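You operate a simulated robot arm through the tools that you are given. There is no shell and no other tool. Be economical: measure what you need, move in short steps, check, and stop when the job is done.

The job below is to be done with a simulated robot arm. You get a single attempt, and the scene is never put back.

## Task
Take up the drive chain to 15 mm of slack or a step under.
Switch off, lock and try the run button first; free the lock when done.
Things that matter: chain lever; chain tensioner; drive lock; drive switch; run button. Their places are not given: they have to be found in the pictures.

Only the result counts: the job must be done as asked and must still hold three seconds after the hand-in. Knocking over, shifting, dropping, spilling or breaking anything else fails it.

## Robot
A 6-joint arm with a fingered hand, fixed in place. Base frame: the origin is at the foot of the arm, x ahead of it, y to its left, z up. Readings come in mm, degrees, newtons and seconds.
With the tool pointing down near the work surface it reaches from about 340 to 740 mm from the base axis. Its first joint turns from -115.0 to 115.0 degrees. Payload 4 kg.
Tool frame: the origin (TCP) lies between the finger pads and is the grasp point; the fingertips stand 26 mm ahead of it; z points along the fingers, y is the line along which they close. Largest opening 132 mm; the body of the gripper starts 73 mm behind the TCP. The gripper is a hand of 4 fingers: y runs from the thumb to the fingers, the wrist lies at [0, 0, -239] in the tool frame.
Orientation is that of the tool frame in the base frame, as [roll, pitch, yaw] about the fixed x, y, z axes, in that order (R = Rz(yaw) Ry(pitch) Rx(roll)). With the fingers straight down and closing along the base's y, the tool's x points along the base's -x, its y along +y and its z along -z.

## Interface
- The arm moves only by the tool nudge_tool. Its argument "commands" is a list of rows, each a list of 2 entries, a list of its own where there are three numbers: the shift along the tool's x, y, z in units of 30 mm (1.0 is 30 mm), then the turn, a rotation vector about the tool's x, y, z in units of 8 degrees (1.0 is 8 degrees). In form: [[[x, y, z], [ax, ay, az]], ...]. A call has 1 to 8 rows; each row shifts and turns the commanded pose from where the row before left it, along the tool's axes as they then stand. A call with a number of a shift or a turn outside -1 to 1 is refused whole. Each row takes 0.2 s and may step no farther than 50 mm and 8.6 degrees from the row before; otherwise, the whole call is refused. Where a pose cannot be reached the arm comes as near as it can. A force on the tool above 40 N (or 10 N above the force at the start of the call, whichever is more), or a blocked arm, ends the call early, and 0.2 s more pass. In this call time passes only in rows, and 0.2 s behind the last. The reply holds the time, the measured pose of the TCP, the force on the tool along the base axes, the opening and the grip force, in the units named above and with some noise, with the torque about the TCP (base axes, N m) and any sound that the robot's microphone picked up.
- Cameras (640 x 400 px; columns grow to the right, rows downward): "scene" is fixed at [49.9, 499.4, 1683.7]; the picture's right is [-0.40, -0.92, 0.00], its down [-0.69, 0.30, -0.65] and it looks along [0.60, -0.26, -0.76] (base axes); focal length 318 px, centre (320, 200). "wrist" rides on the gripper at [68, 2, -97] in the tool frame; the picture's right is [-0.03, 1.00, 0.00], its down [-0.82, -0.02, -0.58] and it looks along [-0.58, -0.02, 0.82] (tool axes); focal length 270 px, centre (320, 200).
- snapshot(camera): a new picture of that camera. It takes no simulated time.
- slide_trunk(by): slides the trunk up (or, below 0, down) by that many mm; the arm rides with it, the base frame stays. It gives what a move gives, with no picture.
- curl_fingers(finger1, finger2, finger3, thumb_bend): sets how far each is bent, from 0 (flat) to 1 (curled in); at 0.3 the hand is open as for a grip, at 0.7 the pads meet at the TCP. One left out holds its place. A second passes; each finger stops where it meets its share of the squeeze, and holds until it gets a number again. It is the only way to open and close the hand. It gives what a move gives, with no picture; readings hold the bend of each and the force on the fingers (four entries, about 0 where the hand has none), thumb and palm.
- pixel_to_xyz(camera, pixels): for up to 12 pixels [column, row] of the newest picture of that camera ("zoom" is the newest enlarged one), the place [x, y, z] in the base frame of the surface seen there, good to about 3 mm. It takes no simulated time.
- zoom(camera, box): a new picture of the part [left, top, right, bottom] of that camera's present view, enlarged. It takes no simulated time.
- finish_job(): hands the job in; it is judged then, once.

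Go step by step. Measure first, check grasps and placings, and put right what went wrong. The budget is 80 turns and 54 pictures, counting those below and the enlarged ones. Unless the task says otherwise, let go and move clear before handing in, and close with one line.

The tools are called after "Call:" as a command line: name --argument value ..., lists and objects as JSON in quotes. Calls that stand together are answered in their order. nudge_tool: Moves the arm, as the interface text tells. Its arguments: {"type":"object","properties":{"commands":{"type":"array","items":{"type":"array"}}},"required":["commands"]} The other tools are called the same way: slide_trunk (by) slides the trunk up or down; curl_fingers (finger1, finger2, finger3, thumb_bend) moves the fingers one by one; snapshot (camera) takes a picture; pixel_to_xyz (camera, pixels) gives the place of the surface under pixels of a picture; zoom (camera, box) takes an enlarged picture of a part of a camera's view; finish_job () hands the job in.

At the start:

```text
time_s: 0.0
position: [386.3, 134.0, 1297.5]
tcp_rot: [-180.0, 0.0, 180.0]
force: [0.0, 0.1, 0.0]
moment: [0.01, -0.01, -0.02]
width: 132.0
finger_force: 0.0
shape: jaw
bend: [0.3, 0.3, 0.3, 0.3]
finger forces: [0.0, 0.1, 0.1, 0.0, 0.0, 0.0]
trunk travel left (down, up): [-925.0, 65.0]
```

scene: 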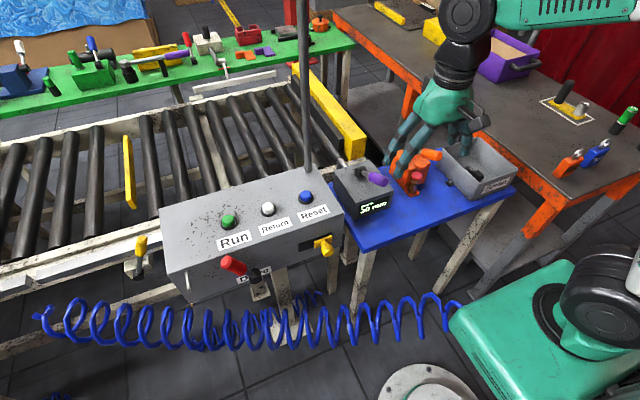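
wrist: 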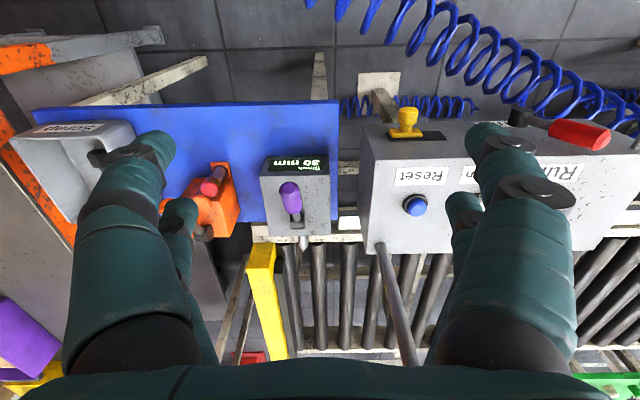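

The scene shows a control box with Run, Return and Reset buttons, a red lever at (232,265), a yellow key or knob at (323,243), and a grey box reading "30 mm" with a purple lever at (377,179). I'll zoom in on these to identify them.

Call:
zoom --camera "scene" --box '[150, 170, 350, 310]'

Call:
zoom --camera "scene" --box '[320, 120, 530, 250]'

```text
2.86 times, centred on (250, 240) of scene
```

zoom: 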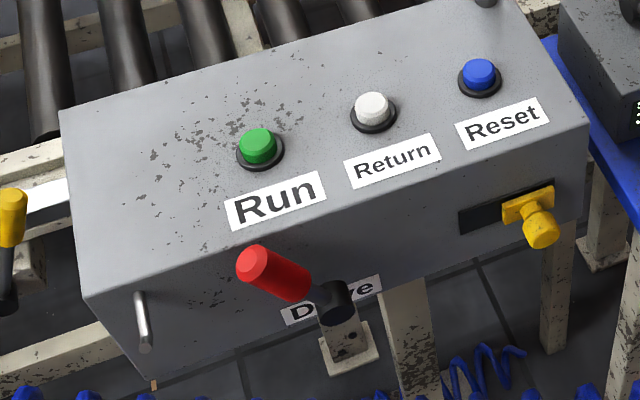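

```text
3.05 times, centred on (425, 185) of scene
```

zoom: 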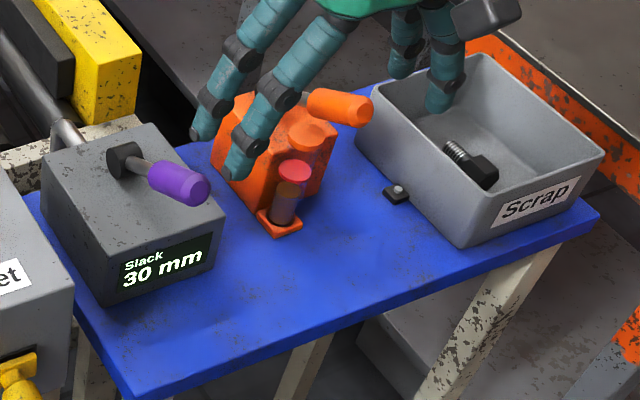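

The red handle beside the "Drive" label is the switch, the yellow slider in the slot is probably the lock, and the purple lever is on the tensioner. Next I'll measure where they are.

Call:
pixel_to_xyz --camera "scene" --pixels '[[229, 218], [267, 207], [306, 196], [229, 261], [243, 267], [255, 275], [318, 244], [298, 247], [376, 178], [360, 169], [342, 190], [320, 243]]'

Call:
pixel_to_xyz --camera "wrist" --pixels '[[580, 135], [415, 207], [404, 120], [430, 136], [290, 200], [303, 242], [520, 118], [295, 165], [270, 235], [370, 250], [365, 125], [403, 102]]'

Call:
zoom --camera "wrist" --box '[240, 80, 640, 280]'

```text
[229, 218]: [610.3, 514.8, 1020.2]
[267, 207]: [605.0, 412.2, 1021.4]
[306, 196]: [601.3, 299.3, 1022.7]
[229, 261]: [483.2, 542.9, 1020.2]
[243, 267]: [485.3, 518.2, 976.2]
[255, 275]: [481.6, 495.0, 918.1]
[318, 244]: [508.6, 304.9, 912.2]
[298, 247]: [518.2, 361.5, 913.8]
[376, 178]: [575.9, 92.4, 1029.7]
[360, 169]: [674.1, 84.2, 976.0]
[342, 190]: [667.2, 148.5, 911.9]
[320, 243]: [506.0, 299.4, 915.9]
```

```text
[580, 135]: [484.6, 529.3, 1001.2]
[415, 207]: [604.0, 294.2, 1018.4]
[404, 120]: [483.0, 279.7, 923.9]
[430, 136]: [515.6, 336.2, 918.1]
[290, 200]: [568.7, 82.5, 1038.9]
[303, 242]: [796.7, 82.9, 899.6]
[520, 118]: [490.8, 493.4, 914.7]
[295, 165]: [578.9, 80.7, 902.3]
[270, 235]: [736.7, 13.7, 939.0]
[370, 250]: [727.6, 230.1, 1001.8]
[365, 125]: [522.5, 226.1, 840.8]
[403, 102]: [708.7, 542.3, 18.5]
```

```text
1.60 times, centred on (440, 180) of wrist
```

zoom: 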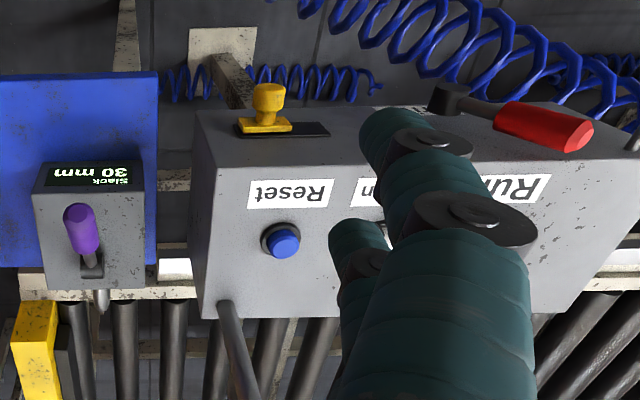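

Now I need the finger layout, so I'll measure the fingertips and the finger directions.

Call:
pixel_to_xyz --camera "wrist" --pixels '[[155, 140], [105, 157], [180, 207], [202, 233], [485, 132], [505, 150], [462, 200], [470, 220], [545, 193], [140, 270], [500, 270], [195, 280]]'

Call:
zoom --camera "scene" --box '[370, 60, 510, 200]'

```text
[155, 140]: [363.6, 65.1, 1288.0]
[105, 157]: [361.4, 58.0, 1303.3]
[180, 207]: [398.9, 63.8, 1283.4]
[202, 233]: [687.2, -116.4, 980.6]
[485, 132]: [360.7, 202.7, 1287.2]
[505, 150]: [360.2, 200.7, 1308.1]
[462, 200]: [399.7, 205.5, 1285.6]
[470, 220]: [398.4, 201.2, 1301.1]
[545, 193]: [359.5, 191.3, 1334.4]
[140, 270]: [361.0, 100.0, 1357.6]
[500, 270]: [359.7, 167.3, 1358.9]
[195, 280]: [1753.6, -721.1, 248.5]
```

```text
2.86 times, centred on (440, 130) of scene
```

zoom: 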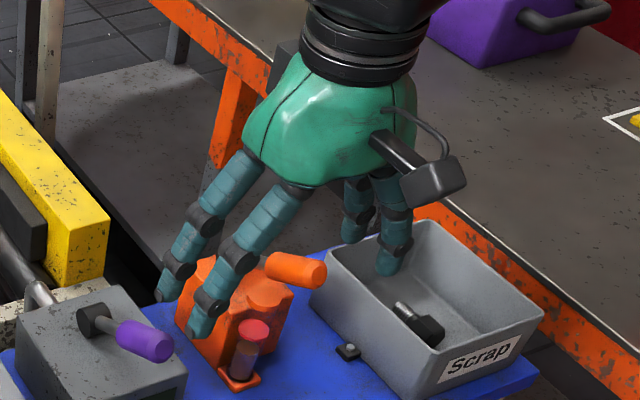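

The hand has two fingers on each side, at tool x of about ±20. I'll carry it over the drive switch handle at about (485, 535, 1010), staying high.

Call:
nudge_tool --commands '[[[-0.23, 0.955, 0.2], [0, 0, 0]], [[-0.23, 0.955, 0.2], [0, 0, 0]], [[-0.23, 0.955, 0.2], [0, 0, 0]], [[-0.23, 0.955, 0.2], [0, 0, 0]], [[-0.23, 0.955, 0.2], [0, 0, 0]], [[-0.23, 0.955, 0.2], [0, 0, 0]], [[-0.23, 0.955, 0.2], [0, 0, 0]]]'

Call:
nudge_tool --commands '[[[-0.23, 0.955, 0.2], [0, 0, 0]], [[-0.23, 0.955, 0.2], [0, 0, 0]], [[-0.23, 0.955, 0.2], [0, 0, 0]], [[-0.23, 0.955, 0.2], [0, 0, 0]], [[-0.23, 0.955, 0.2], [0, 0, 0]], [[-0.23, 0.955, 0.2], [0, 0, 0]], [[-0.23, 0.955, 0.2], [0, 0, 0]]]'

Call:
snapshot --camera "wrist"

Call:
snapshot --camera "scene"

```text
time_s: 1.6
position: [434.4, 336.5, 1257.2]
tcp_rot: [180.0, 0.0, -180.0]
force: [-0.7, -0.3, -0.3]
moment: [-0.04, -0.04, -0.02]
width: 131.9
finger_force: 0.0
shape: jaw
bend: [0.3, 0.3, 0.3, 0.3]
finger forces: [0.0, 0.0, 0.1, 0.0, 0.0, 0.0]
trunk travel left (down, up): [-925.0, 65.0]
```

```text
time_s: 3.2
position: [467.2, 511.1, 1209.4]
tcp_rot: [180.0, 0.0, 180.0]
force: [0.5, 0.2, -0.8]
moment: [-0.01, -0.02, 0.02]
width: 131.9
finger_force: 0.0
shape: jaw
bend: [0.3, 0.3, 0.3, 0.3]
finger forces: [0.0, 0.0, 0.0, 0.1, 0.1, 0.1]
out of reach, approached as far as the arm can: row 6, 7
trunk travel left (down, up): [-925.0, 65.0]
```

```text
47 pictures are left
```

wrist: 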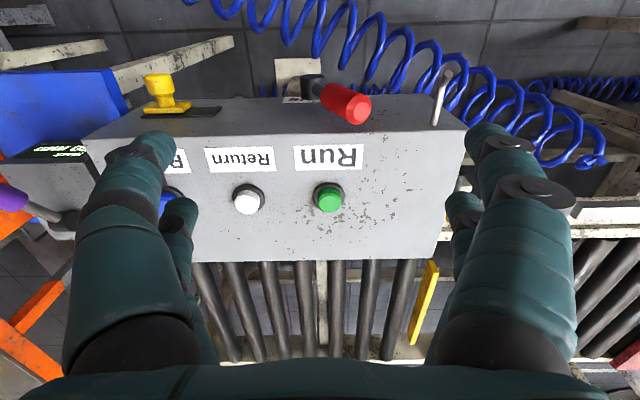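

```text
46 pictures are left
```

scene: 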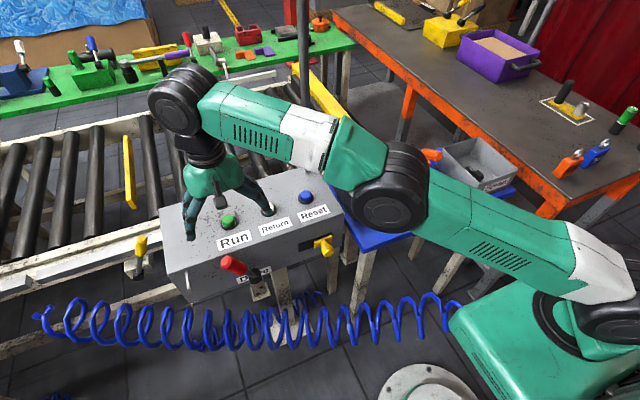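

The pose is out of reach at this height (1209), so I'll go lower, then look closer at the front of the box.

Call:
nudge_tool --commands '[[[0, 0, 1], [0, 0, 0]], [[0, 0, 1], [0, 0, 0]], [[0, 0, 0.5], [0, 0, 0]]]'

Call:
zoom --camera "wrist" --box '[120, 40, 520, 240]'

```text
time_s: 4.0
position: [471.4, 508.4, 1132.9]
tcp_rot: [-180.0, -0.1, 179.8]
force: [0.4, 0.3, 0.4]
moment: [0.0, -0.03, -0.03]
width: 131.7
finger_force: 0.0
shape: jaw
bend: [0.3, 0.3, 0.3, 0.3]
finger forces: [0.0, 0.1, 0.0, 0.0, 0.1, 0.0]
trunk travel left (down, up): [-925.0, 65.0]
```

```text
1.60 times, centred on (320, 140) of wrist
```

zoom: 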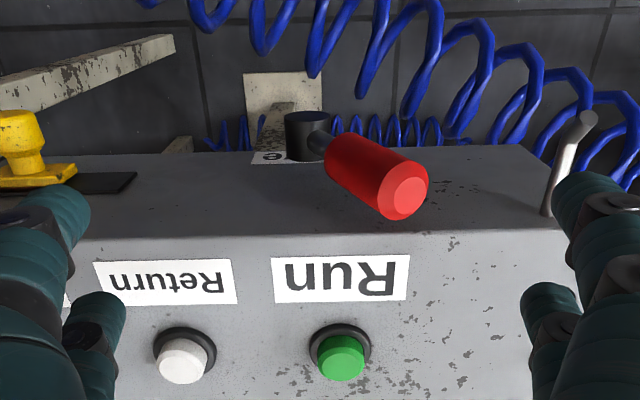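

I'll measure the hub, handle and chrome peg from this view.

Call:
pixel_to_xyz --camera "zoom" --pixels '[[305, 120], [405, 200], [370, 150], [340, 150], [585, 120], [550, 205], [275, 157], [345, 365], [30, 120], [10, 170], [110, 182], [20, 150]]'

```text
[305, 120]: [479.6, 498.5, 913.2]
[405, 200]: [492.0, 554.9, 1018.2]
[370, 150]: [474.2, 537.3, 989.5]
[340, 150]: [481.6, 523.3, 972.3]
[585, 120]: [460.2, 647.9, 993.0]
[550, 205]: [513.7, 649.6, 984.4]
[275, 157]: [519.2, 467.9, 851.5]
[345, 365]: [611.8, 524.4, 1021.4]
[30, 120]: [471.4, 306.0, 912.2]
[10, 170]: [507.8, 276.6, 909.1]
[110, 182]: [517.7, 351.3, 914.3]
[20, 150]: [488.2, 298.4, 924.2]
```

The lever pivots near (490, 495, 908) and its tip is at (490, 555, 1018). I'll lower the hand around the handle, keeping clear of the peg at y=649.

Call:
nudge_tool --commands '[[[-0.2, 0.6, 0.8], [0, 0, 0]], [[-0.1, 0.3, 0.8], [0, 0, 0]], [[0, 0, 0.8], [0, 0, 0]], [[0, 0, 0.8], [0, 0, 0]]]'

Call:
snapshot --camera "wrist"

```text
time_s: 5.0
position: [480.1, 538.1, 1036.0]
tcp_rot: [180.0, 0.0, -179.9]
force: [-1.4, 0.4, -0.2]
moment: [-0.02, 0.0, -0.01]
width: 132.0
finger_force: 0.1
shape: jaw
bend: [0.3, 0.3, 0.3, 0.3]
finger forces: [0.1, 0.0, 0.0, 0.1, 0.0, 0.0]
trunk travel left (down, up): [-925.0, 65.0]
```

```text
44 pictures are left
```

wrist: 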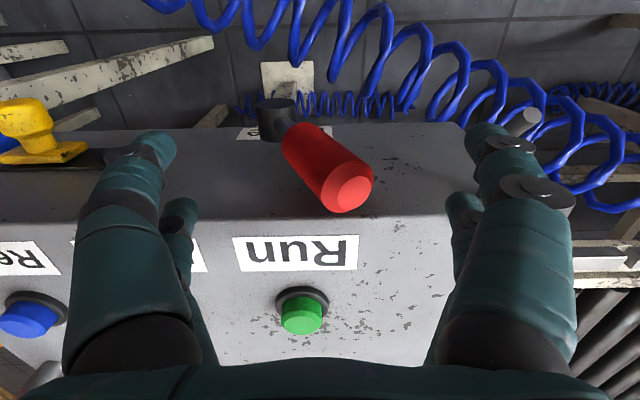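

The handle is centred between the finger pairs. I'll go 34 mm lower with x slightly nearer the base, then push towards -y.

Call:
nudge_tool --commands '[[[0.15, 0, 0.6], [0, 0, 0]], [[0, 0, 0.6], [0, 0, 0]]]'

Call:
nudge_tool --commands '[[[0, -0.8, -0.1], [0, 0, 0]], [[0, -0.8, -0.1], [0, 0, 0]], [[0, -0.8, 0], [0, 0, 0]], [[0, -0.8, 0], [0, 0, 0]]]'

Call:
snapshot --camera "wrist"

```text
time_s: 5.6
position: [477.0, 536.8, 1001.9]
tcp_rot: [180.0, 0.1, -180.0]
force: [0.2, 0.7, 0.4]
moment: [-0.01, 0.02, -0.01]
width: 132.1
finger_force: 0.1
shape: jaw
bend: [0.3, 0.3, 0.3, 0.3]
finger forces: [0.0, 0.1, 0.0, 0.0, 0.1, 0.1]
trunk travel left (down, up): [-925.0, 65.0]
```

```text
time_s: 6.6
position: [475.7, 440.4, 1012.3]
tcp_rot: [179.6, 0.2, 179.8]
force: [3.9, 4.2, 20.8]
moment: [1.62, -0.31, -0.15]
width: 131.8
finger_force: 0.2
shape: jaw
bend: [0.3, 0.19, 0.3, 0.3]
finger forces: [0.0, 17.0, 0.0, 0.0, 0.0, 0.0]
trunk travel left (down, up): [-925.0, 65.0]
```

```text
43 pictures are left
```

wrist: 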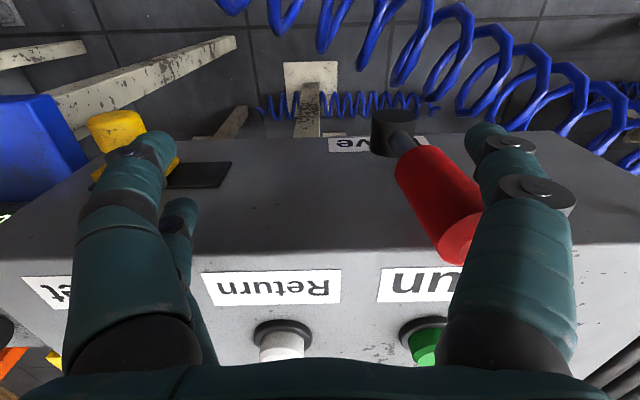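

Finger 2 is loaded at 17 N and it isn't clear whether the lever has moved. I'll measure the handle.

Call:
pixel_to_xyz --camera "wrist" --pixels '[[460, 240], [435, 190], [420, 160], [395, 130], [500, 145], [478, 140], [140, 145], [110, 125]]'

Call:
snapshot --camera "scene"

```text
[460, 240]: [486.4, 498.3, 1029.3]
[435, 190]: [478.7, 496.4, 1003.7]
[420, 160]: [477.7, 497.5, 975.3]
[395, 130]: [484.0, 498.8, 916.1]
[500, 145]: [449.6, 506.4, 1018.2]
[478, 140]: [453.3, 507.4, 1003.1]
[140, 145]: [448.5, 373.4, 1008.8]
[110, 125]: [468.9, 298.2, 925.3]
```

```text
42 pictures are left
```

scene: 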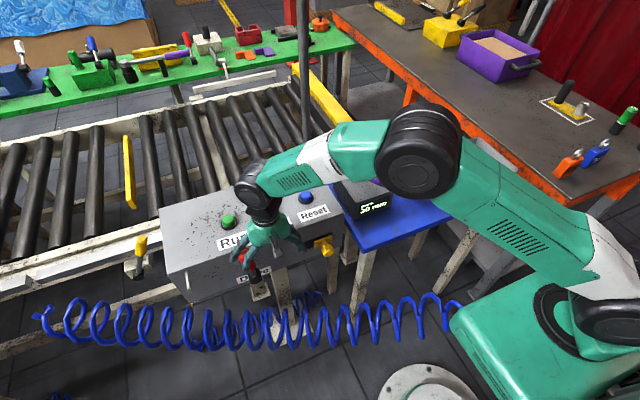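

The handle is now upright at y≈498, so it is following the hand. I'll keep pushing towards -y, dipping slightly with the arc.

Call:
nudge_tool --commands '[[[0, -0.6, 0], [0, 0, 0]], [[0, -0.6, 0.15], [0, 0, 0]], [[0, -0.6, 0.2], [0, 0, 0]], [[0, -0.6, 0.2], [0, 0, 0]]]'

Call:
snapshot --camera "wrist"

```text
time_s: 7.6
position: [472.2, 383.6, 994.6]
tcp_rot: [178.9, 0.7, -179.4]
force: [-5.3, 26.7, 5.7]
moment: [-0.22, -0.25, 0.9]
width: 131.9
finger_force: 0.1
shape: jaw
bend: [0.3, 0.15, 0.3, 0.3]
finger forces: [0.1, 24.7, 0.1, 0.0, 0.0, 0.0]
trunk travel left (down, up): [-925.0, 65.0]
stopped in row 4: the force on the tool passed its limit at 45 N (the readings are from after the stop); the commanded pose is now the measured one
```

```text
41 pictures are left
```

wrist: 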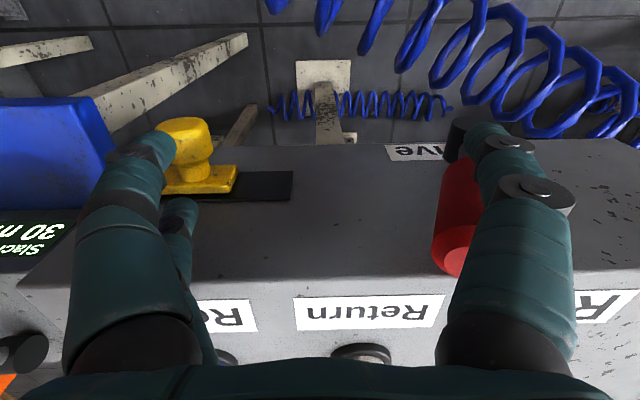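

Call:
pixel_to_xyz --camera "wrist" --pixels '[[455, 260], [455, 220], [455, 180], [460, 135], [190, 130], [200, 185], [270, 185], [150, 145]]'

```text
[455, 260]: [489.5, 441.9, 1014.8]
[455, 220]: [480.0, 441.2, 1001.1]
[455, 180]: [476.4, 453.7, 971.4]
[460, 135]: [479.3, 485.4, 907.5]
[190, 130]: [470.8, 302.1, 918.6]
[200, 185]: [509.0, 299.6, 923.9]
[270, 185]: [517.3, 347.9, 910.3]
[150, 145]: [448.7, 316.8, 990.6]
```

The lever is at its mirrored stop, with the tip at (489, 441, 1015), which should be off. I'll back away, rise, close the fingers and move to the -y side of the yellow knob at (471, 302, 918).

Call:
nudge_tool --commands '[[[0, 0.5, 0], [0, 0, 0]], [[0, 0.3, -1], [0, 0, 0]], [[0, 0, -1], [0, 0, 0]], [[0, 0, -1], [0, 0, 0]], [[0, -1, -0.3], [0, 0, 0]], [[0, -1, 0], [0, 0, 0]], [[0, -1, 0], [0, 0, 0]], [[0, -1, 0], [0, 0, 0]]]'

Call:
curl_fingers --finger1 0.7 --finger2 0.7 --finger3 0.7 --thumb_bend 0.7

Call:
snapshot --camera "scene"

Call:
snapshot --camera "wrist"

```text
time_s: 9.4
position: [471.5, 277.7, 1093.7]
tcp_rot: [179.3, 0.6, -179.7]
force: [0.1, -0.4, -0.6]
moment: [-0.01, 0.01, -0.01]
width: 131.6
finger_force: 0.0
shape: jaw
bend: [0.3, 0.3, 0.3, 0.3]
finger forces: [0.0, 0.1, 0.0, 0.1, 0.1, 0.1]
trunk travel left (down, up): [-925.0, 65.0]
```

```text
time_s: 10.4
position: [471.2, 278.4, 1092.3]
tcp_rot: [179.4, 0.5, -179.7]
force: [-0.2, 0.4, 0.4]
moment: [0.02, -0.03, 0.02]
width: 1.3
finger_force: 0.0
shape: fingers
bend: [0.7, 0.7, 0.7, 0.7]
finger forces: [0.0, 0.0, 0.0, 0.0, 0.1, 0.1]
trunk travel left (down, up): [-925.0, 65.0]
```

```text
40 pictures are left
```

scene: 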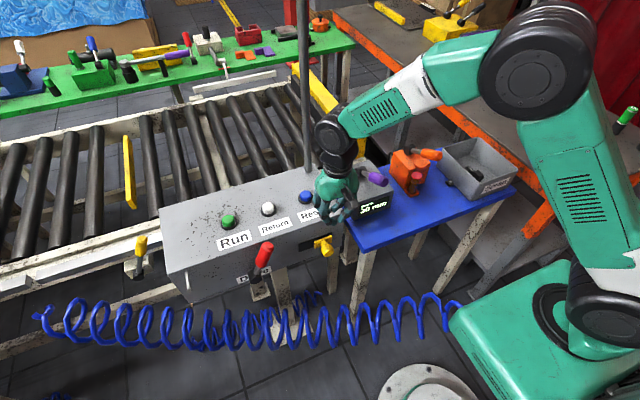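

```text
39 pictures are left
```

wrist: 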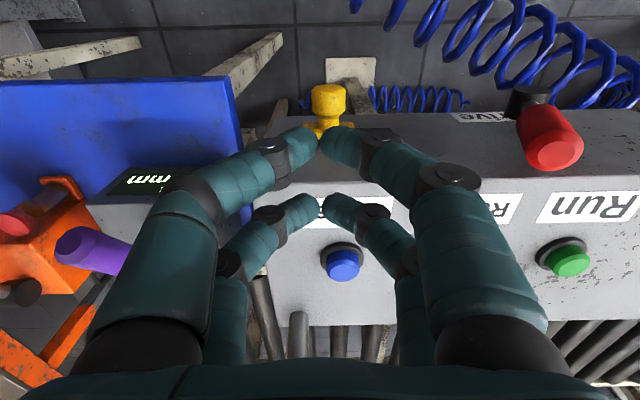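

The lever now sits leaning the other way. I'll half-open the fingers and tilt the tool 20° so the body leans away from the lever, then straddle the yellow knob. I'll also measure the knob more precisely.

Call:
curl_fingers --finger1 0.45 --finger2 0.45 --finger3 0.45 --thumb_bend 0.45

Call:
nudge_tool --commands '[[[0, 0.4, 0.5], [-0.9, 0, 0]], [[0, 0.4, 0.5], [-0.9, 0, 0]], [[0, 0, 0.5], [-0.7, 0, 0]]]'

Call:
zoom --camera "wrist" --box '[160, 40, 480, 240]'

Call:
zoom --camera "scene" --box '[220, 160, 400, 300]'

```text
time_s: 11.4
position: [470.2, 279.1, 1092.4]
tcp_rot: [179.3, 0.5, -179.8]
force: [-0.6, 0.1, 0.2]
moment: [0.04, 0.04, -0.01]
width: 82.4
finger_force: 0.1
shape: fingers
bend: [0.45, 0.45, 0.45, 0.45]
finger forces: [0.0, 0.0, 0.0, 0.0, 0.0, 0.0]
trunk travel left (down, up): [-925.0, 65.0]
```

```text
time_s: 12.2
position: [471.4, 307.1, 1047.7]
tcp_rot: [159.3, 0.4, -179.8]
force: [0.5, -0.2, -1.1]
moment: [-0.02, 0.0, -0.02]
width: 82.3
finger_force: 0.1
shape: fingers
bend: [0.45, 0.45, 0.45, 0.45]
finger forces: [0.1, 0.0, 0.1, 0.0, 0.0, 0.0]
trunk travel left (down, up): [-925.0, 65.0]
```

```text
2.00 times, centred on (320, 140) of wrist
```

zoom: 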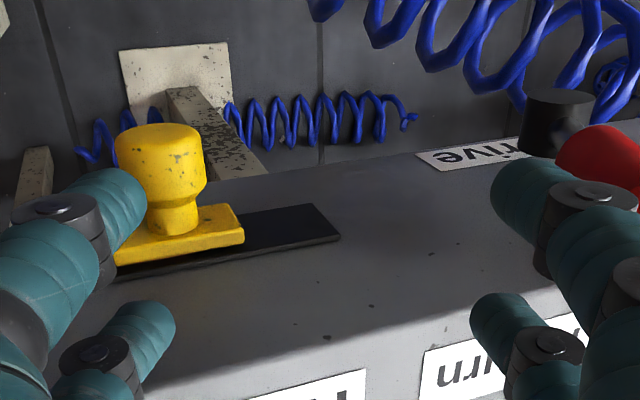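

```text
2.86 times, centred on (310, 230) of scene
```

zoom: 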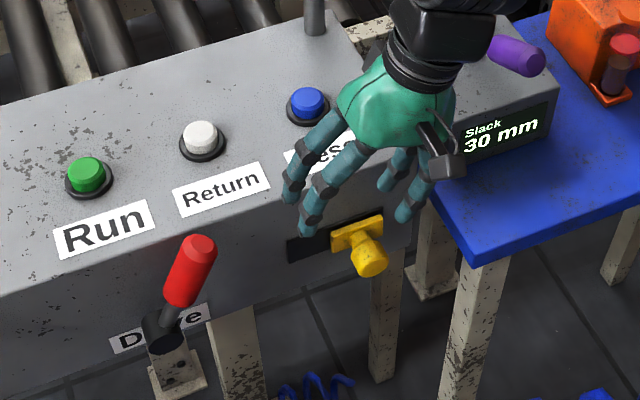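

I'll descend straight onto the knob, aiming for the TCP at about (474, 302, 912).

Call:
nudge_tool --commands '[[[-0.1, -0.4, 0.95], [0, 0, 0]], [[0, -0.4, 0.95], [0, 0, 0]], [[0, -0.4, 0.95], [0, 0, 0]], [[0, -0.4, 0.95], [0, 0, 0]], [[0, -0.1, 0.25], [0, 0, 0]]]'

Call:
snapshot --camera "wrist"

```text
time_s: 13.4
position: [476.9, 305.3, 915.9]
tcp_rot: [159.5, 0.6, -179.7]
force: [-0.2, 0.8, -0.6]
moment: [0.0, 0.0, -0.04]
width: 82.6
finger_force: 0.0
shape: fingers
bend: [0.45, 0.45, 0.45, 0.45]
finger forces: [0.1, 0.0, 0.1, 0.0, 0.0, 0.0]
trunk travel left (down, up): [-925.0, 65.0]
```

```text
36 pictures are left
```

wrist: 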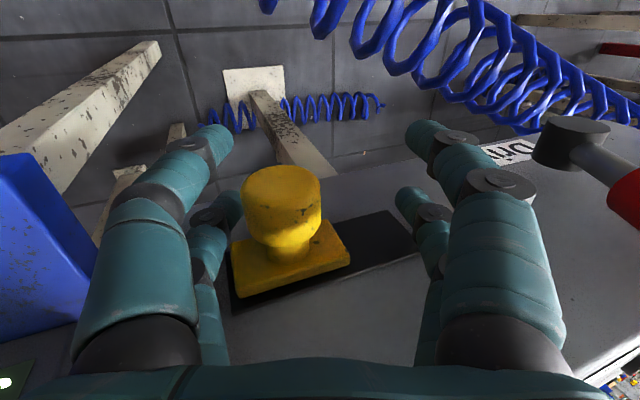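

The knob is straddled, so I'll close on it.

Call:
curl_fingers --finger1 0.7 --finger2 0.7 --finger3 0.7 --thumb_bend 0.7

Call:
snapshot --camera "wrist"

```text
time_s: 14.4
position: [476.5, 305.5, 915.7]
tcp_rot: [159.4, 0.5, -179.7]
force: [3.1, -1.2, -9.9]
moment: [0.16, 0.14, 0.04]
width: 1.3
finger_force: 4.7
shape: fingers
bend: [0.7, 0.7, 0.63, 0.7]
finger forces: [0.0, 0.0, 8.8, 0.0, 0.0, 0.0]
trunk travel left (down, up): [-925.0, 65.0]
```

```text
35 pictures are left
```

wrist: 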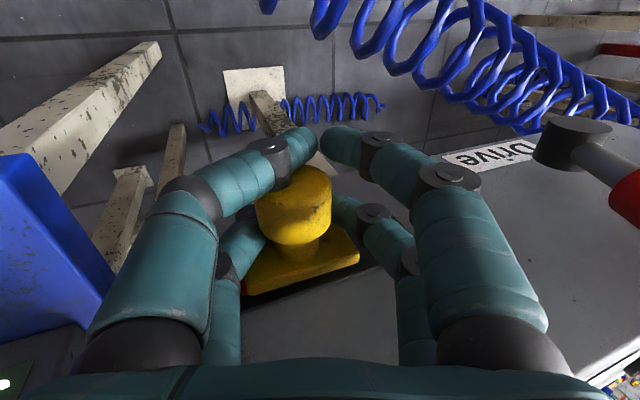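

The far finger pair has hold of the neck. I'll slide along +y.

Call:
nudge_tool --commands '[[[0, 0.47, 0.17], [0, 0, 0]], [[0, 0.47, 0.17], [0, 0, 0]], [[0, 0.47, 0.17], [0, 0, 0]], [[0, 0.47, 0.17], [0, 0, 0]]]'

Call:
snapshot --camera "wrist"

```text
time_s: 15.4
position: [478.5, 362.0, 916.9]
tcp_rot: [159.2, 0.7, -179.9]
force: [5.9, -24.1, 2.5]
moment: [-0.45, -0.15, -0.16]
width: 1.6
finger_force: 11.5
shape: fingers
bend: [0.7, 0.7, 0.61, 0.7]
finger forces: [0.0, 0.1, 21.8, 0.0, 0.8, 0.1]
trunk travel left (down, up): [-925.0, 65.0]
```

```text
34 pictures are left
```

wrist: 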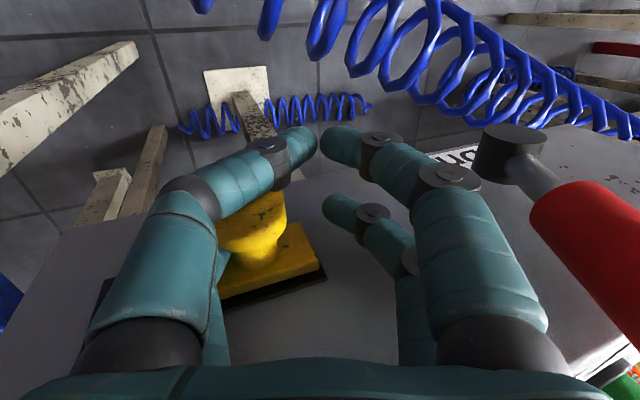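

Call:
pixel_to_xyz --camera "wrist" --pixels '[[262, 215], [260, 255], [318, 265], [322, 280], [105, 290], [230, 285]]'

Call:
zoom --camera "scene" --box '[220, 160, 400, 300]'

```text
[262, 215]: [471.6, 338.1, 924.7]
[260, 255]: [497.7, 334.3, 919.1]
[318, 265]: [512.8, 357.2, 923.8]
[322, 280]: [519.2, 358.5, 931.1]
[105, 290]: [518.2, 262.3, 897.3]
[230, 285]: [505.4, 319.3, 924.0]
```

```text
2.86 times, centred on (310, 230) of scene
```

zoom: 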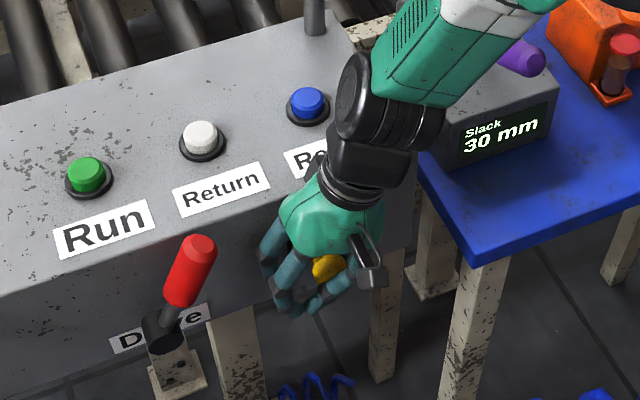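

The slider has reached its stop: its plate edge at y≈357 meets the slot end at 359. I'll release and rise.

Call:
nudge_tool --commands '[[[0, -0.3, -0.1], [0, 0, 0]]]'

Call:
curl_fingers --finger1 0.45 --finger2 0.45 --finger3 0.45 --thumb_bend 0.45

Call:
nudge_tool --commands '[[[0, 0.2, -0.95], [0, 0, 0]], [[0, 0.2, -0.95], [0, 0, 0]], [[0, 0.3, -0.95], [0, 0, 0]], [[0, 0.4, -0.95], [0, 0, 0]], [[0, 0.4, -0.95], [0, 0, 0]], [[0, 0.4, -0.95], [0, 0, 0]], [[0, 0.4, -0.95], [0, 0, 0]]]'

Call:
snapshot --camera "scene"

```text
time_s: 15.8
position: [478.2, 356.6, 916.2]
tcp_rot: [159.2, 0.7, -179.7]
force: [9.6, -14.4, 2.6]
moment: [-0.26, -0.19, 0.14]
width: 1.2
finger_force: 8.6
shape: fingers
bend: [0.7, 0.7, 0.63, 0.7]
finger forces: [0.0, 0.0, 16.7, 0.0, 0.6, 0.0]
trunk travel left (down, up): [-925.0, 65.0]
```

```text
time_s: 16.8
position: [476.4, 356.3, 915.1]
tcp_rot: [159.5, 0.3, -179.8]
force: [0.7, 0.3, 0.2]
moment: [0.0, 0.0, 0.01]
width: 82.4
finger_force: 0.2
shape: fingers
bend: [0.45, 0.45, 0.45, 0.45]
finger forces: [0.0, 0.0, 0.0, 0.0, 0.0, 0.0]
trunk travel left (down, up): [-925.0, 65.0]
```

```text
time_s: 18.4
position: [474.5, 349.0, 1130.5]
tcp_rot: [159.3, 0.5, -179.8]
force: [0.4, -0.4, -0.7]
moment: [-0.02, -0.01, -0.02]
width: 82.2
finger_force: 0.0
shape: fingers
bend: [0.45, 0.45, 0.45, 0.45]
finger forces: [0.1, 0.1, 0.0, 0.1, 0.1, 0.0]
trunk travel left (down, up): [-925.0, 65.0]
```

```text
32 pictures are left
```

scene: 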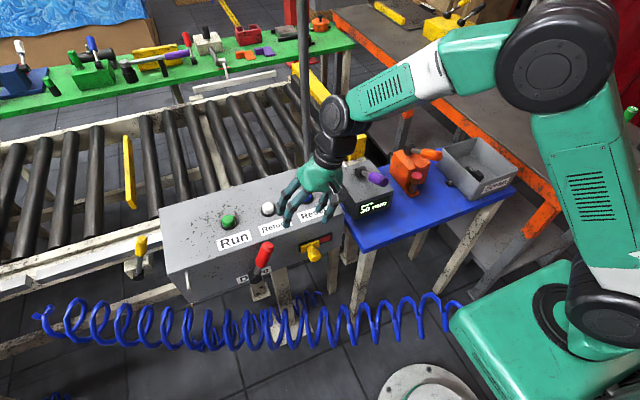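

The slider now sits at the far end of its slot, at (310,250). Run, at (611,518,1022), is out at r≈800, so I'll tilt the tool about 36° outward and press with closed fingertips.

Call:
nudge_tool --commands '[[[0, 0, -0.3], [0.83, 0, 0]], [[0, 0, -0.3], [0.83, 0, 0]], [[0, 0, -0.3], [0.84, 0, 0]], [[0, 0, 0], [0, -0.9, 0]], [[0, 0, 0], [0, -0.9, 0]], [[0, 0, 0], [0, -0.9, 0]], [[0, 0, 0], [0, -0.9, 0]], [[0, 0, 0], [0, -0.9, 0]]]'

Call:
curl_fingers --finger1 0.7 --finger2 0.7 --finger3 0.7 --thumb_bend 0.7

Call:
nudge_tool --commands '[[[0, 1, 0], [0, 0, 0]], [[0, 1, 0], [0, 0, 0]], [[0, 1, 0], [0, 0, 0]], [[0, 1, 0], [0, 0, 0]], [[0, 1, 0], [0, 0, 0]], [[-0.8, 0.6, 0.6], [0, 0, 0]], [[-0.8, 0, 0.6], [0, 0, 0]]]'

Call:
snapshot --camera "wrist"

```text
time_s: 20.2
position: [474.1, 344.3, 1153.8]
tcp_rot: [179.2, 36.5, 179.9]
force: [-0.5, 0.3, -0.5]
moment: [-0.02, 0.0, 0.0]
width: 82.3
finger_force: 0.0
shape: fingers
bend: [0.45, 0.45, 0.45, 0.45]
finger forces: [0.0, 0.1, 0.1, 0.0, 0.0, 0.0]
trunk travel left (down, up): [-925.0, 65.0]
```

```text
time_s: 21.2
position: [475.3, 344.6, 1154.8]
tcp_rot: [179.2, 36.6, 179.8]
force: [0.0, -0.3, 0.5]
moment: [0.0, 0.0, -0.02]
width: 1.3
finger_force: 0.1
shape: fingers
bend: [0.7, 0.7, 0.7, 0.7]
finger forces: [0.0, 0.0, 0.0, 0.1, 0.1, 0.0]
trunk travel left (down, up): [-925.0, 65.0]
```

```text
time_s: 22.8
position: [534.5, 511.5, 1154.5]
tcp_rot: [179.3, 36.4, 179.9]
force: [0.1, 0.3, -0.9]
moment: [-0.01, 0.02, -0.03]
width: 1.2
finger_force: 0.0
shape: fingers
bend: [0.7, 0.7, 0.7, 0.7]
finger forces: [0.0, 0.0, 0.0, 0.0, 0.0, 0.0]
trunk travel left (down, up): [-925.0, 65.0]
```

```text
31 pictures are left
```

wrist: 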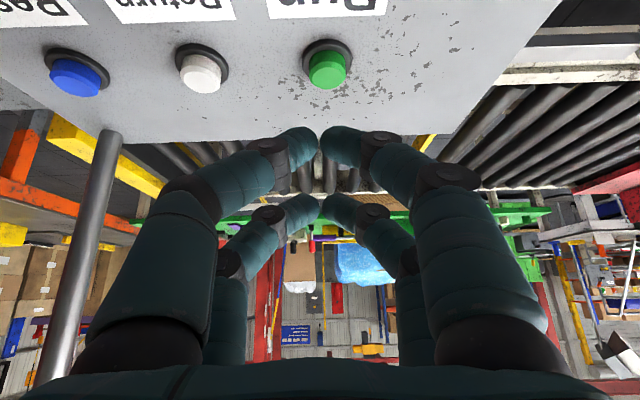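

Call:
pixel_to_xyz --camera "wrist" --pixels '[[308, 132], [332, 132], [310, 150], [310, 205], [333, 205], [328, 68], [325, 45], [320, 75]]'

```text
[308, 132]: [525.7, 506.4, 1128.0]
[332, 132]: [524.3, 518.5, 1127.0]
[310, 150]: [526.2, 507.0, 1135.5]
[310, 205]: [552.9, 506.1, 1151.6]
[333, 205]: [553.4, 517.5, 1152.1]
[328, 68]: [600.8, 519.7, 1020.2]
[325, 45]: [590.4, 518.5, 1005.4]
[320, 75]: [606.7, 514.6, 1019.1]
```

The near fingertip pair is at (526, 512, 1127) and the button is at (607, 519, 1020). I'll move over it, then press down in small steps.

Call:
nudge_tool --commands '[[[-0.133, 0.05, 0.933], [0, 0, 0]], [[-0.133, 0.05, 0.933], [0, 0, 0]], [[-0.133, 0.05, 0.933], [0, 0, 0]], [[-0.133, 0.05, 0.933], [0, 0, 0]]]'

Call:
snapshot --camera "wrist"

```text
time_s: 23.8
position: [612.6, 518.3, 1074.4]
tcp_rot: [179.2, 36.4, 179.8]
force: [0.0, -0.5, -0.2]
moment: [0.01, 0.06, 0.0]
width: 1.4
finger_force: 0.0
shape: fingers
bend: [0.7, 0.7, 0.7, 0.7]
finger forces: [0.1, 0.0, 0.1, 0.0, 0.0, 0.0]
trunk travel left (down, up): [-925.0, 65.0]
```

```text
30 pictures are left
```

wrist: 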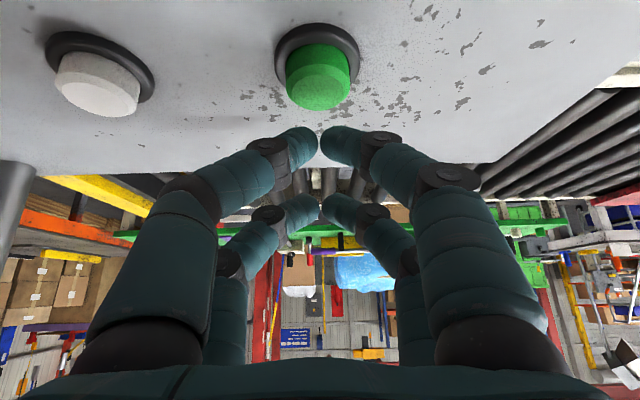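

The tips are directly above the green button with about 25 mm to go, so I'll press straight down.

Call:
nudge_tool --commands '[[[0.2, 0, 0.27], [0, 0, 0]], [[0.2, 0, 0.27], [0, 0, 0]], [[0.12, 0, 0.16], [0, 0, 0]], [[0.1, 0, 0.13], [0, 0, 0]], [[0.1, 0, 0.13], [0, 0, 0]]]'

Call:
snapshot --camera "wrist"

```text
time_s: 25.0
position: [614.3, 519.7, 1049.5]
tcp_rot: [178.4, 37.2, 179.5]
force: [3.9, -0.9, 40.7]
moment: [0.06, -0.03, -0.05]
width: 0.2
finger_force: 20.6
shape: fingers
bend: [0.72, 0.7, 0.7, 0.71]
finger forces: [23.9, 0.1, 0.1, 0.0, 17.6, 0.0]
trunk travel left (down, up): [-925.0, 65.0]
heard: click
```

```text
29 pictures are left
```

wrist: 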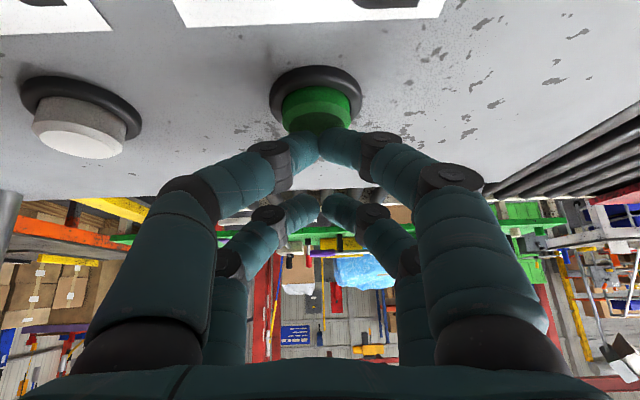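

A click was heard at 40 N, so Run has been tried. I'll rise and check the scene.

Call:
nudge_tool --commands '[[[-0.3, 0, -0.4], [0, 0, 0]], [[-0.6, 0, -0.8], [0, 0, 0]], [[-0.6, 0, -0.8], [0, 0, 0]], [[-0.6, 0, -0.8], [0, 0, 0]], [[0, -1, 0], [0, 0, 0]], [[0, -1, 0], [0, 0, 0]], [[0, -1, 0], [0, 0, 0]], [[0, -1, 0], [0, 0, 0]]]'

Call:
snapshot --camera "scene"

Call:
zoom --camera "scene" --box '[310, 130, 410, 230]'

```text
time_s: 26.8
position: [615.6, 398.9, 1140.6]
tcp_rot: [179.2, 36.5, 179.9]
force: [-0.3, 0.2, -0.3]
moment: [0.0, 0.0, 0.01]
width: 1.1
finger_force: 0.1
shape: fingers
bend: [0.7, 0.7, 0.7, 0.7]
finger forces: [0.1, 0.0, 0.0, 0.1, 0.0, 0.0]
trunk travel left (down, up): [-925.0, 65.0]
```

```text
28 pictures are left
```

scene: 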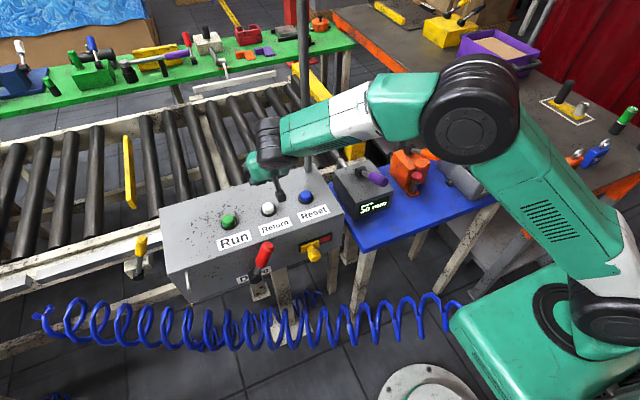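

```text
4.00 times, centred on (360, 180) of scene
```

zoom: 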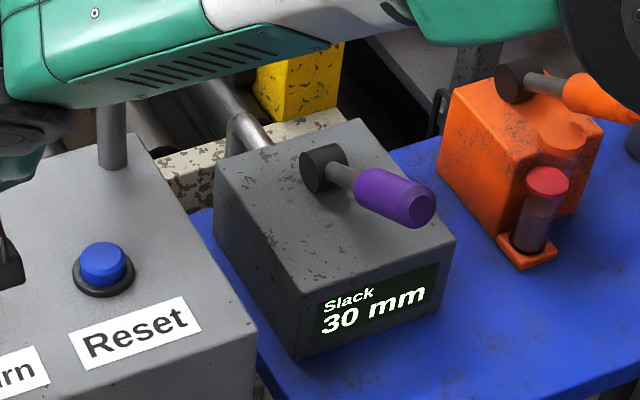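

The slack still reads 30 mm and nothing started. Next is the purple lever, so I'll back off in x to clear the post at (727, 230) and travel to y≈84.

Call:
nudge_tool --commands '[[[0.8, -0.6, -0.6], [0, 0, 0]], [[0.8, -0.6, -0.6], [0, 0, 0]], [[0, -1, 0], [0, 0, 0]], [[0, -1, 0], [0, 0, 0]], [[0, -1, 0], [0, 0, 0]], [[0, -1, 0], [0, 0, 0]], [[0, -1, 0], [0, 0, 0]], [[0, -1, 0], [0, 0, 0]]]'

Call:
nudge_tool --commands '[[[0, -1, 0], [0, 0, 0]], [[0, -1, 0], [0, 0, 0]], [[0, -1, 0], [0, 0, 0]]]'

Call:
curl_fingers --finger1 0.45 --finger2 0.45 --finger3 0.45 --thumb_bend 0.45

Call:
snapshot --camera "wrist"

```text
time_s: 28.6
position: [555.6, 183.6, 1138.1]
tcp_rot: [179.2, 36.5, 179.8]
force: [0.1, -0.2, 0.6]
moment: [-0.01, 0.0, 0.03]
width: 0.8
finger_force: 0.1
shape: fingers
bend: [0.7, 0.7, 0.7, 0.7]
finger forces: [0.0, 0.0, 0.1, 0.0, 0.0, 0.0]
trunk travel left (down, up): [-925.0, 65.0]
```

```text
time_s: 29.4
position: [554.7, 89.7, 1138.4]
tcp_rot: [179.1, 36.4, 179.8]
force: [-0.7, 0.4, 0.1]
moment: [0.02, 0.0, 0.02]
width: 0.8
finger_force: 0.1
shape: fingers
bend: [0.7, 0.7, 0.7, 0.7]
finger forces: [0.0, 0.0, 0.0, 0.1, 0.0, 0.0]
trunk travel left (down, up): [-925.0, 65.0]
```

```text
time_s: 30.4
position: [555.9, 89.9, 1139.4]
tcp_rot: [179.2, 36.4, 179.8]
force: [-0.3, 0.1, -1.3]
moment: [-0.01, -0.05, -0.01]
width: 82.0
finger_force: 0.0
shape: fingers
bend: [0.45, 0.45, 0.45, 0.45]
finger forces: [0.1, 0.1, 0.1, 0.0, 0.1, 0.1]
trunk travel left (down, up): [-925.0, 65.0]
```

```text
26 pictures are left
```

wrist: 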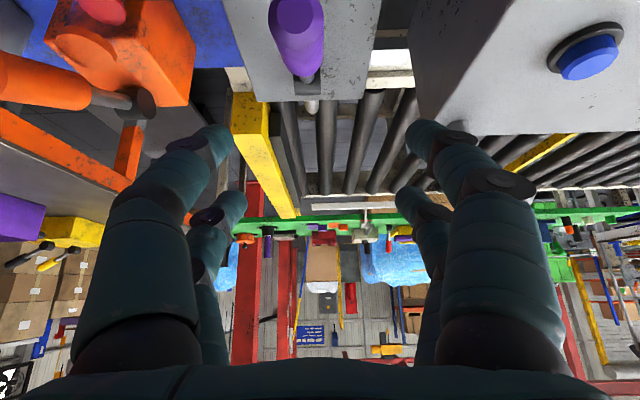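

Call:
pixel_to_xyz --camera "wrist" --pixels '[[296, 10], [300, 40], [305, 70], [308, 88], [318, 45], [280, 30], [340, 90], [270, 90], [360, 20], [160, 60], [230, 20]]'

Call:
zoom --camera "wrist" --box '[220, 0, 400, 120]'

```text
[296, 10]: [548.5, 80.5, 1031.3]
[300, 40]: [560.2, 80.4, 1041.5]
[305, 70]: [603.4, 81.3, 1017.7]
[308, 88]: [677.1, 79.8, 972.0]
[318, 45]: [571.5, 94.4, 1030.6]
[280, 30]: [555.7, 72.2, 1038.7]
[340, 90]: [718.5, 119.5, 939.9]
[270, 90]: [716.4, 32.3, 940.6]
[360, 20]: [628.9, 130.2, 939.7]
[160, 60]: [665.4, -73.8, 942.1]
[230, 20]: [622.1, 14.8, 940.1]
```

```text
3.33 times, centred on (310, 60) of wrist
```

zoom: 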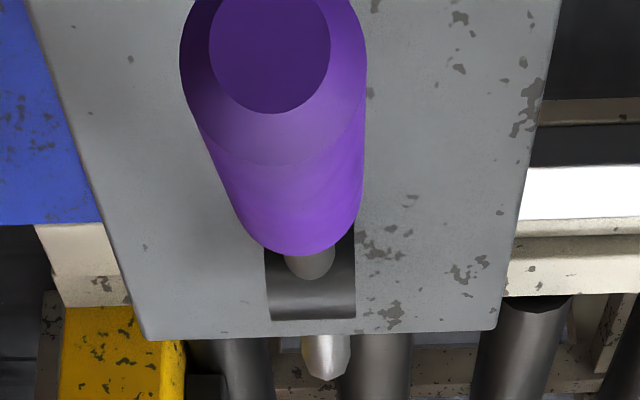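

The handle runs from the shaft at (610, 81, ~998) to its end at (549, 80, 1024), and it swings in the x-z plane. I'll bring the tool vertical, lower it over the handle and close beneath so I can lift and swing it.

Call:
nudge_tool --commands '[[[0, 0, 0], [0, 0.91, 0]], [[0, 0, 0], [0, 0.91, 0]], [[0, 0, 0], [0, 0.91, 0]], [[0, 0, 0], [0, 0.91, 0]], [[0, 0, 0], [0, 0.91, 0]], [[-0.8, -0.28, 0.5], [0.1, 0, 0]]]'

Call:
snapshot --camera "wrist"

```text
time_s: 31.8
position: [585.3, 63.7, 1131.6]
tcp_rot: [-177.4, 9.9, 178.9]
force: [0.0, -0.4, -0.6]
moment: [0.01, 0.0, 0.0]
width: 82.5
finger_force: 0.1
shape: fingers
bend: [0.45, 0.45, 0.45, 0.45]
finger forces: [0.0, 0.0, 0.0, 0.0, 0.1, 0.0]
out of reach, approached as far as the arm can: row 1, 2, 3
trunk travel left (down, up): [-925.0, 65.0]
```

```text
24 pictures are left
```

wrist: 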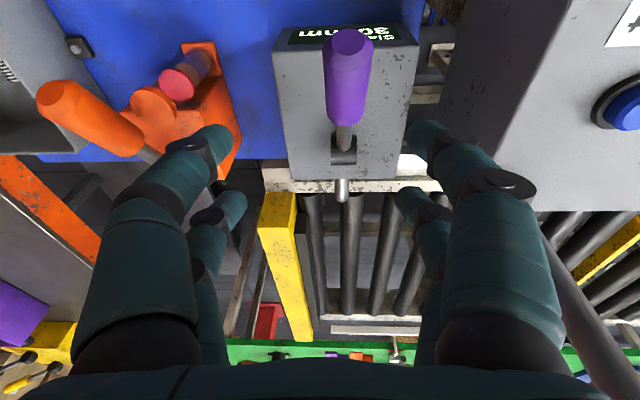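

The pose came out odd, with pitch 9.9 and y at 63.7. I'll let it settle with a null row.

Call:
nudge_tool --commands '[[[0, 0, 0], [0, 0, 0]], [[0, 0, 0], [0, 0, 0]]]'

```text
time_s: 32.4
position: [584.0, 64.7, 1132.6]
tcp_rot: [-177.4, 10.0, 178.9]
force: [0.6, -0.2, -0.2]
moment: [-0.01, -0.04, -0.01]
width: 82.6
finger_force: 0.1
shape: fingers
bend: [0.45, 0.45, 0.45, 0.45]
finger forces: [0.0, 0.1, 0.0, 0.0, 0.1, 0.1]
trunk travel left (down, up): [-925.0, 65.0]
```

Call:
nudge_tool --commands '[[[0, 0.28, 0], [-0.16, 0.62, 0]], [[0.1, 0.28, 0], [-0.16, 0.62, 0]], [[0, 0, 0], [0, 0, 0]]]'

```text
time_s: 33.2
position: [583.4, 81.8, 1132.5]
tcp_rot: [-180.0, 0.0, 178.8]
force: [-0.3, 0.2, -0.1]
moment: [0.02, -0.01, 0.01]
width: 82.4
finger_force: 0.1
shape: fingers
bend: [0.45, 0.45, 0.45, 0.45]
finger forces: [0.1, 0.0, 0.0, 0.0, 0.0, 0.0]
trunk travel left (down, up): [-925.0, 65.0]
```

The tool is vertical at (583, 82, 1132). I'll descend to about z=1000 and check.

Call:
nudge_tool --commands '[[[0, 0, 0.9], [0, 0, 0]], [[0, 0, 0.9], [0, 0, 0]], [[0, 0, 0.9], [0, 0, 0]], [[0, 0, 0.9], [0, 0, 0]], [[0, 0, 0.7], [0, 0, 0]]]'

Call:
snapshot --camera "wrist"

```text
time_s: 34.4
position: [583.7, 82.6, 1000.4]
tcp_rot: [-180.0, 0.0, 178.7]
force: [-0.1, 0.7, 0.6]
moment: [0.01, 0.0, 0.0]
width: 82.8
finger_force: 0.0
shape: fingers
bend: [0.45, 0.45, 0.45, 0.45]
finger forces: [0.0, 0.0, 0.0, 0.0, 0.0, 0.0]
trunk travel left (down, up): [-925.0, 65.0]
```

```text
23 pictures are left
```

wrist: 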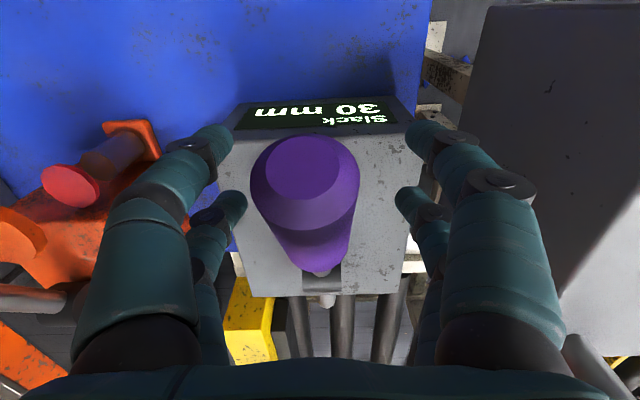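

The handle is nicely between the fingers. I'll lower 25 mm and close under it.

Call:
nudge_tool --commands '[[[0, -0.05, 0.43], [0, 0, 0]], [[0, 0, 0.43], [0, 0, 0]]]'

Call:
curl_fingers --finger1 0.7 --finger2 0.7 --finger3 0.7 --thumb_bend 0.7

Call:
snapshot --camera "wrist"

```text
time_s: 35.0
position: [583.8, 81.4, 975.4]
tcp_rot: [-179.9, 0.0, 178.7]
force: [-0.1, -0.1, 0.4]
moment: [-0.03, 0.02, 0.01]
width: 82.5
finger_force: 0.1
shape: fingers
bend: [0.45, 0.45, 0.45, 0.45]
finger forces: [0.0, 0.0, 0.1, 0.1, 0.0, 0.1]
trunk travel left (down, up): [-925.0, 65.0]
```

```text
time_s: 36.0
position: [583.6, 80.8, 973.6]
tcp_rot: [-179.9, 0.0, 178.7]
force: [-0.5, -0.5, 0.0]
moment: [-0.01, -0.02, 0.0]
width: 1.5
finger_force: 0.0
shape: fingers
bend: [0.7, 0.7, 0.7, 0.7]
finger forces: [0.0, 0.0, 0.0, 0.0, 0.0, 0.0]
trunk travel left (down, up): [-925.0, 65.0]
```

```text
22 pictures are left
```

wrist: 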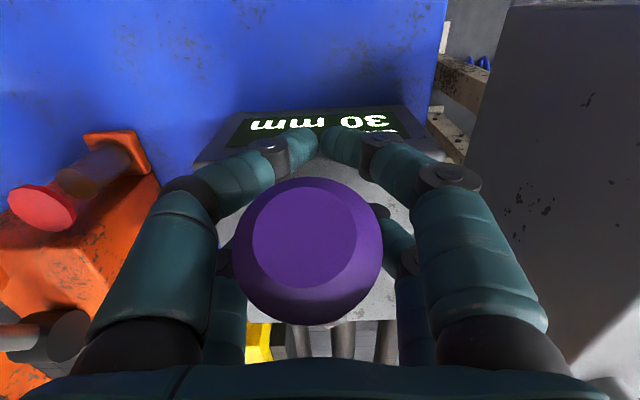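

The handle is caged. I'll lift along its arc about the pivot at (682, 82, 962), watching the force.

Call:
nudge_tool --commands '[[[0.2, 0, -0.83], [0, 0, 0]], [[0.2, 0, -0.95], [0, 0, 0]], [[-0.3, 0, -0.37], [0, 0, 0]], [[-0.3, 0, -0.37], [0, 0, 0]]]'

Call:
snapshot --camera "wrist"

```text
time_s: 37.0
position: [589.7, 79.5, 1051.5]
tcp_rot: [-179.9, 0.3, 178.8]
force: [-3.9, -4.2, -2.3]
moment: [-0.06, 0.02, 0.07]
width: 24.6
finger_force: 6.0
shape: fingers
bend: [0.63, 0.7, 0.7, 0.65]
finger forces: [4.2, 0.1, 0.0, 0.0, 7.9, 0.1]
trunk travel left (down, up): [-925.0, 65.0]
```

```text
21 pictures are left
```

wrist: 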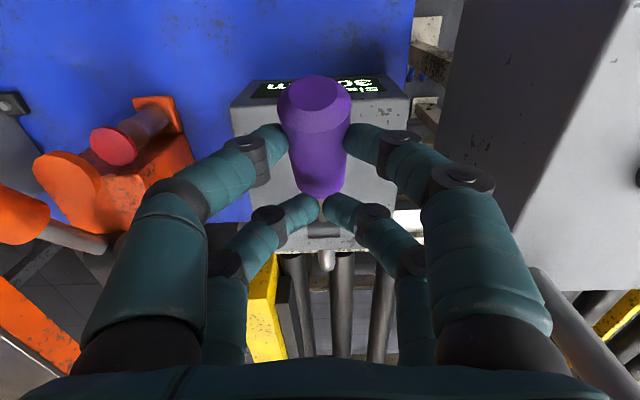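

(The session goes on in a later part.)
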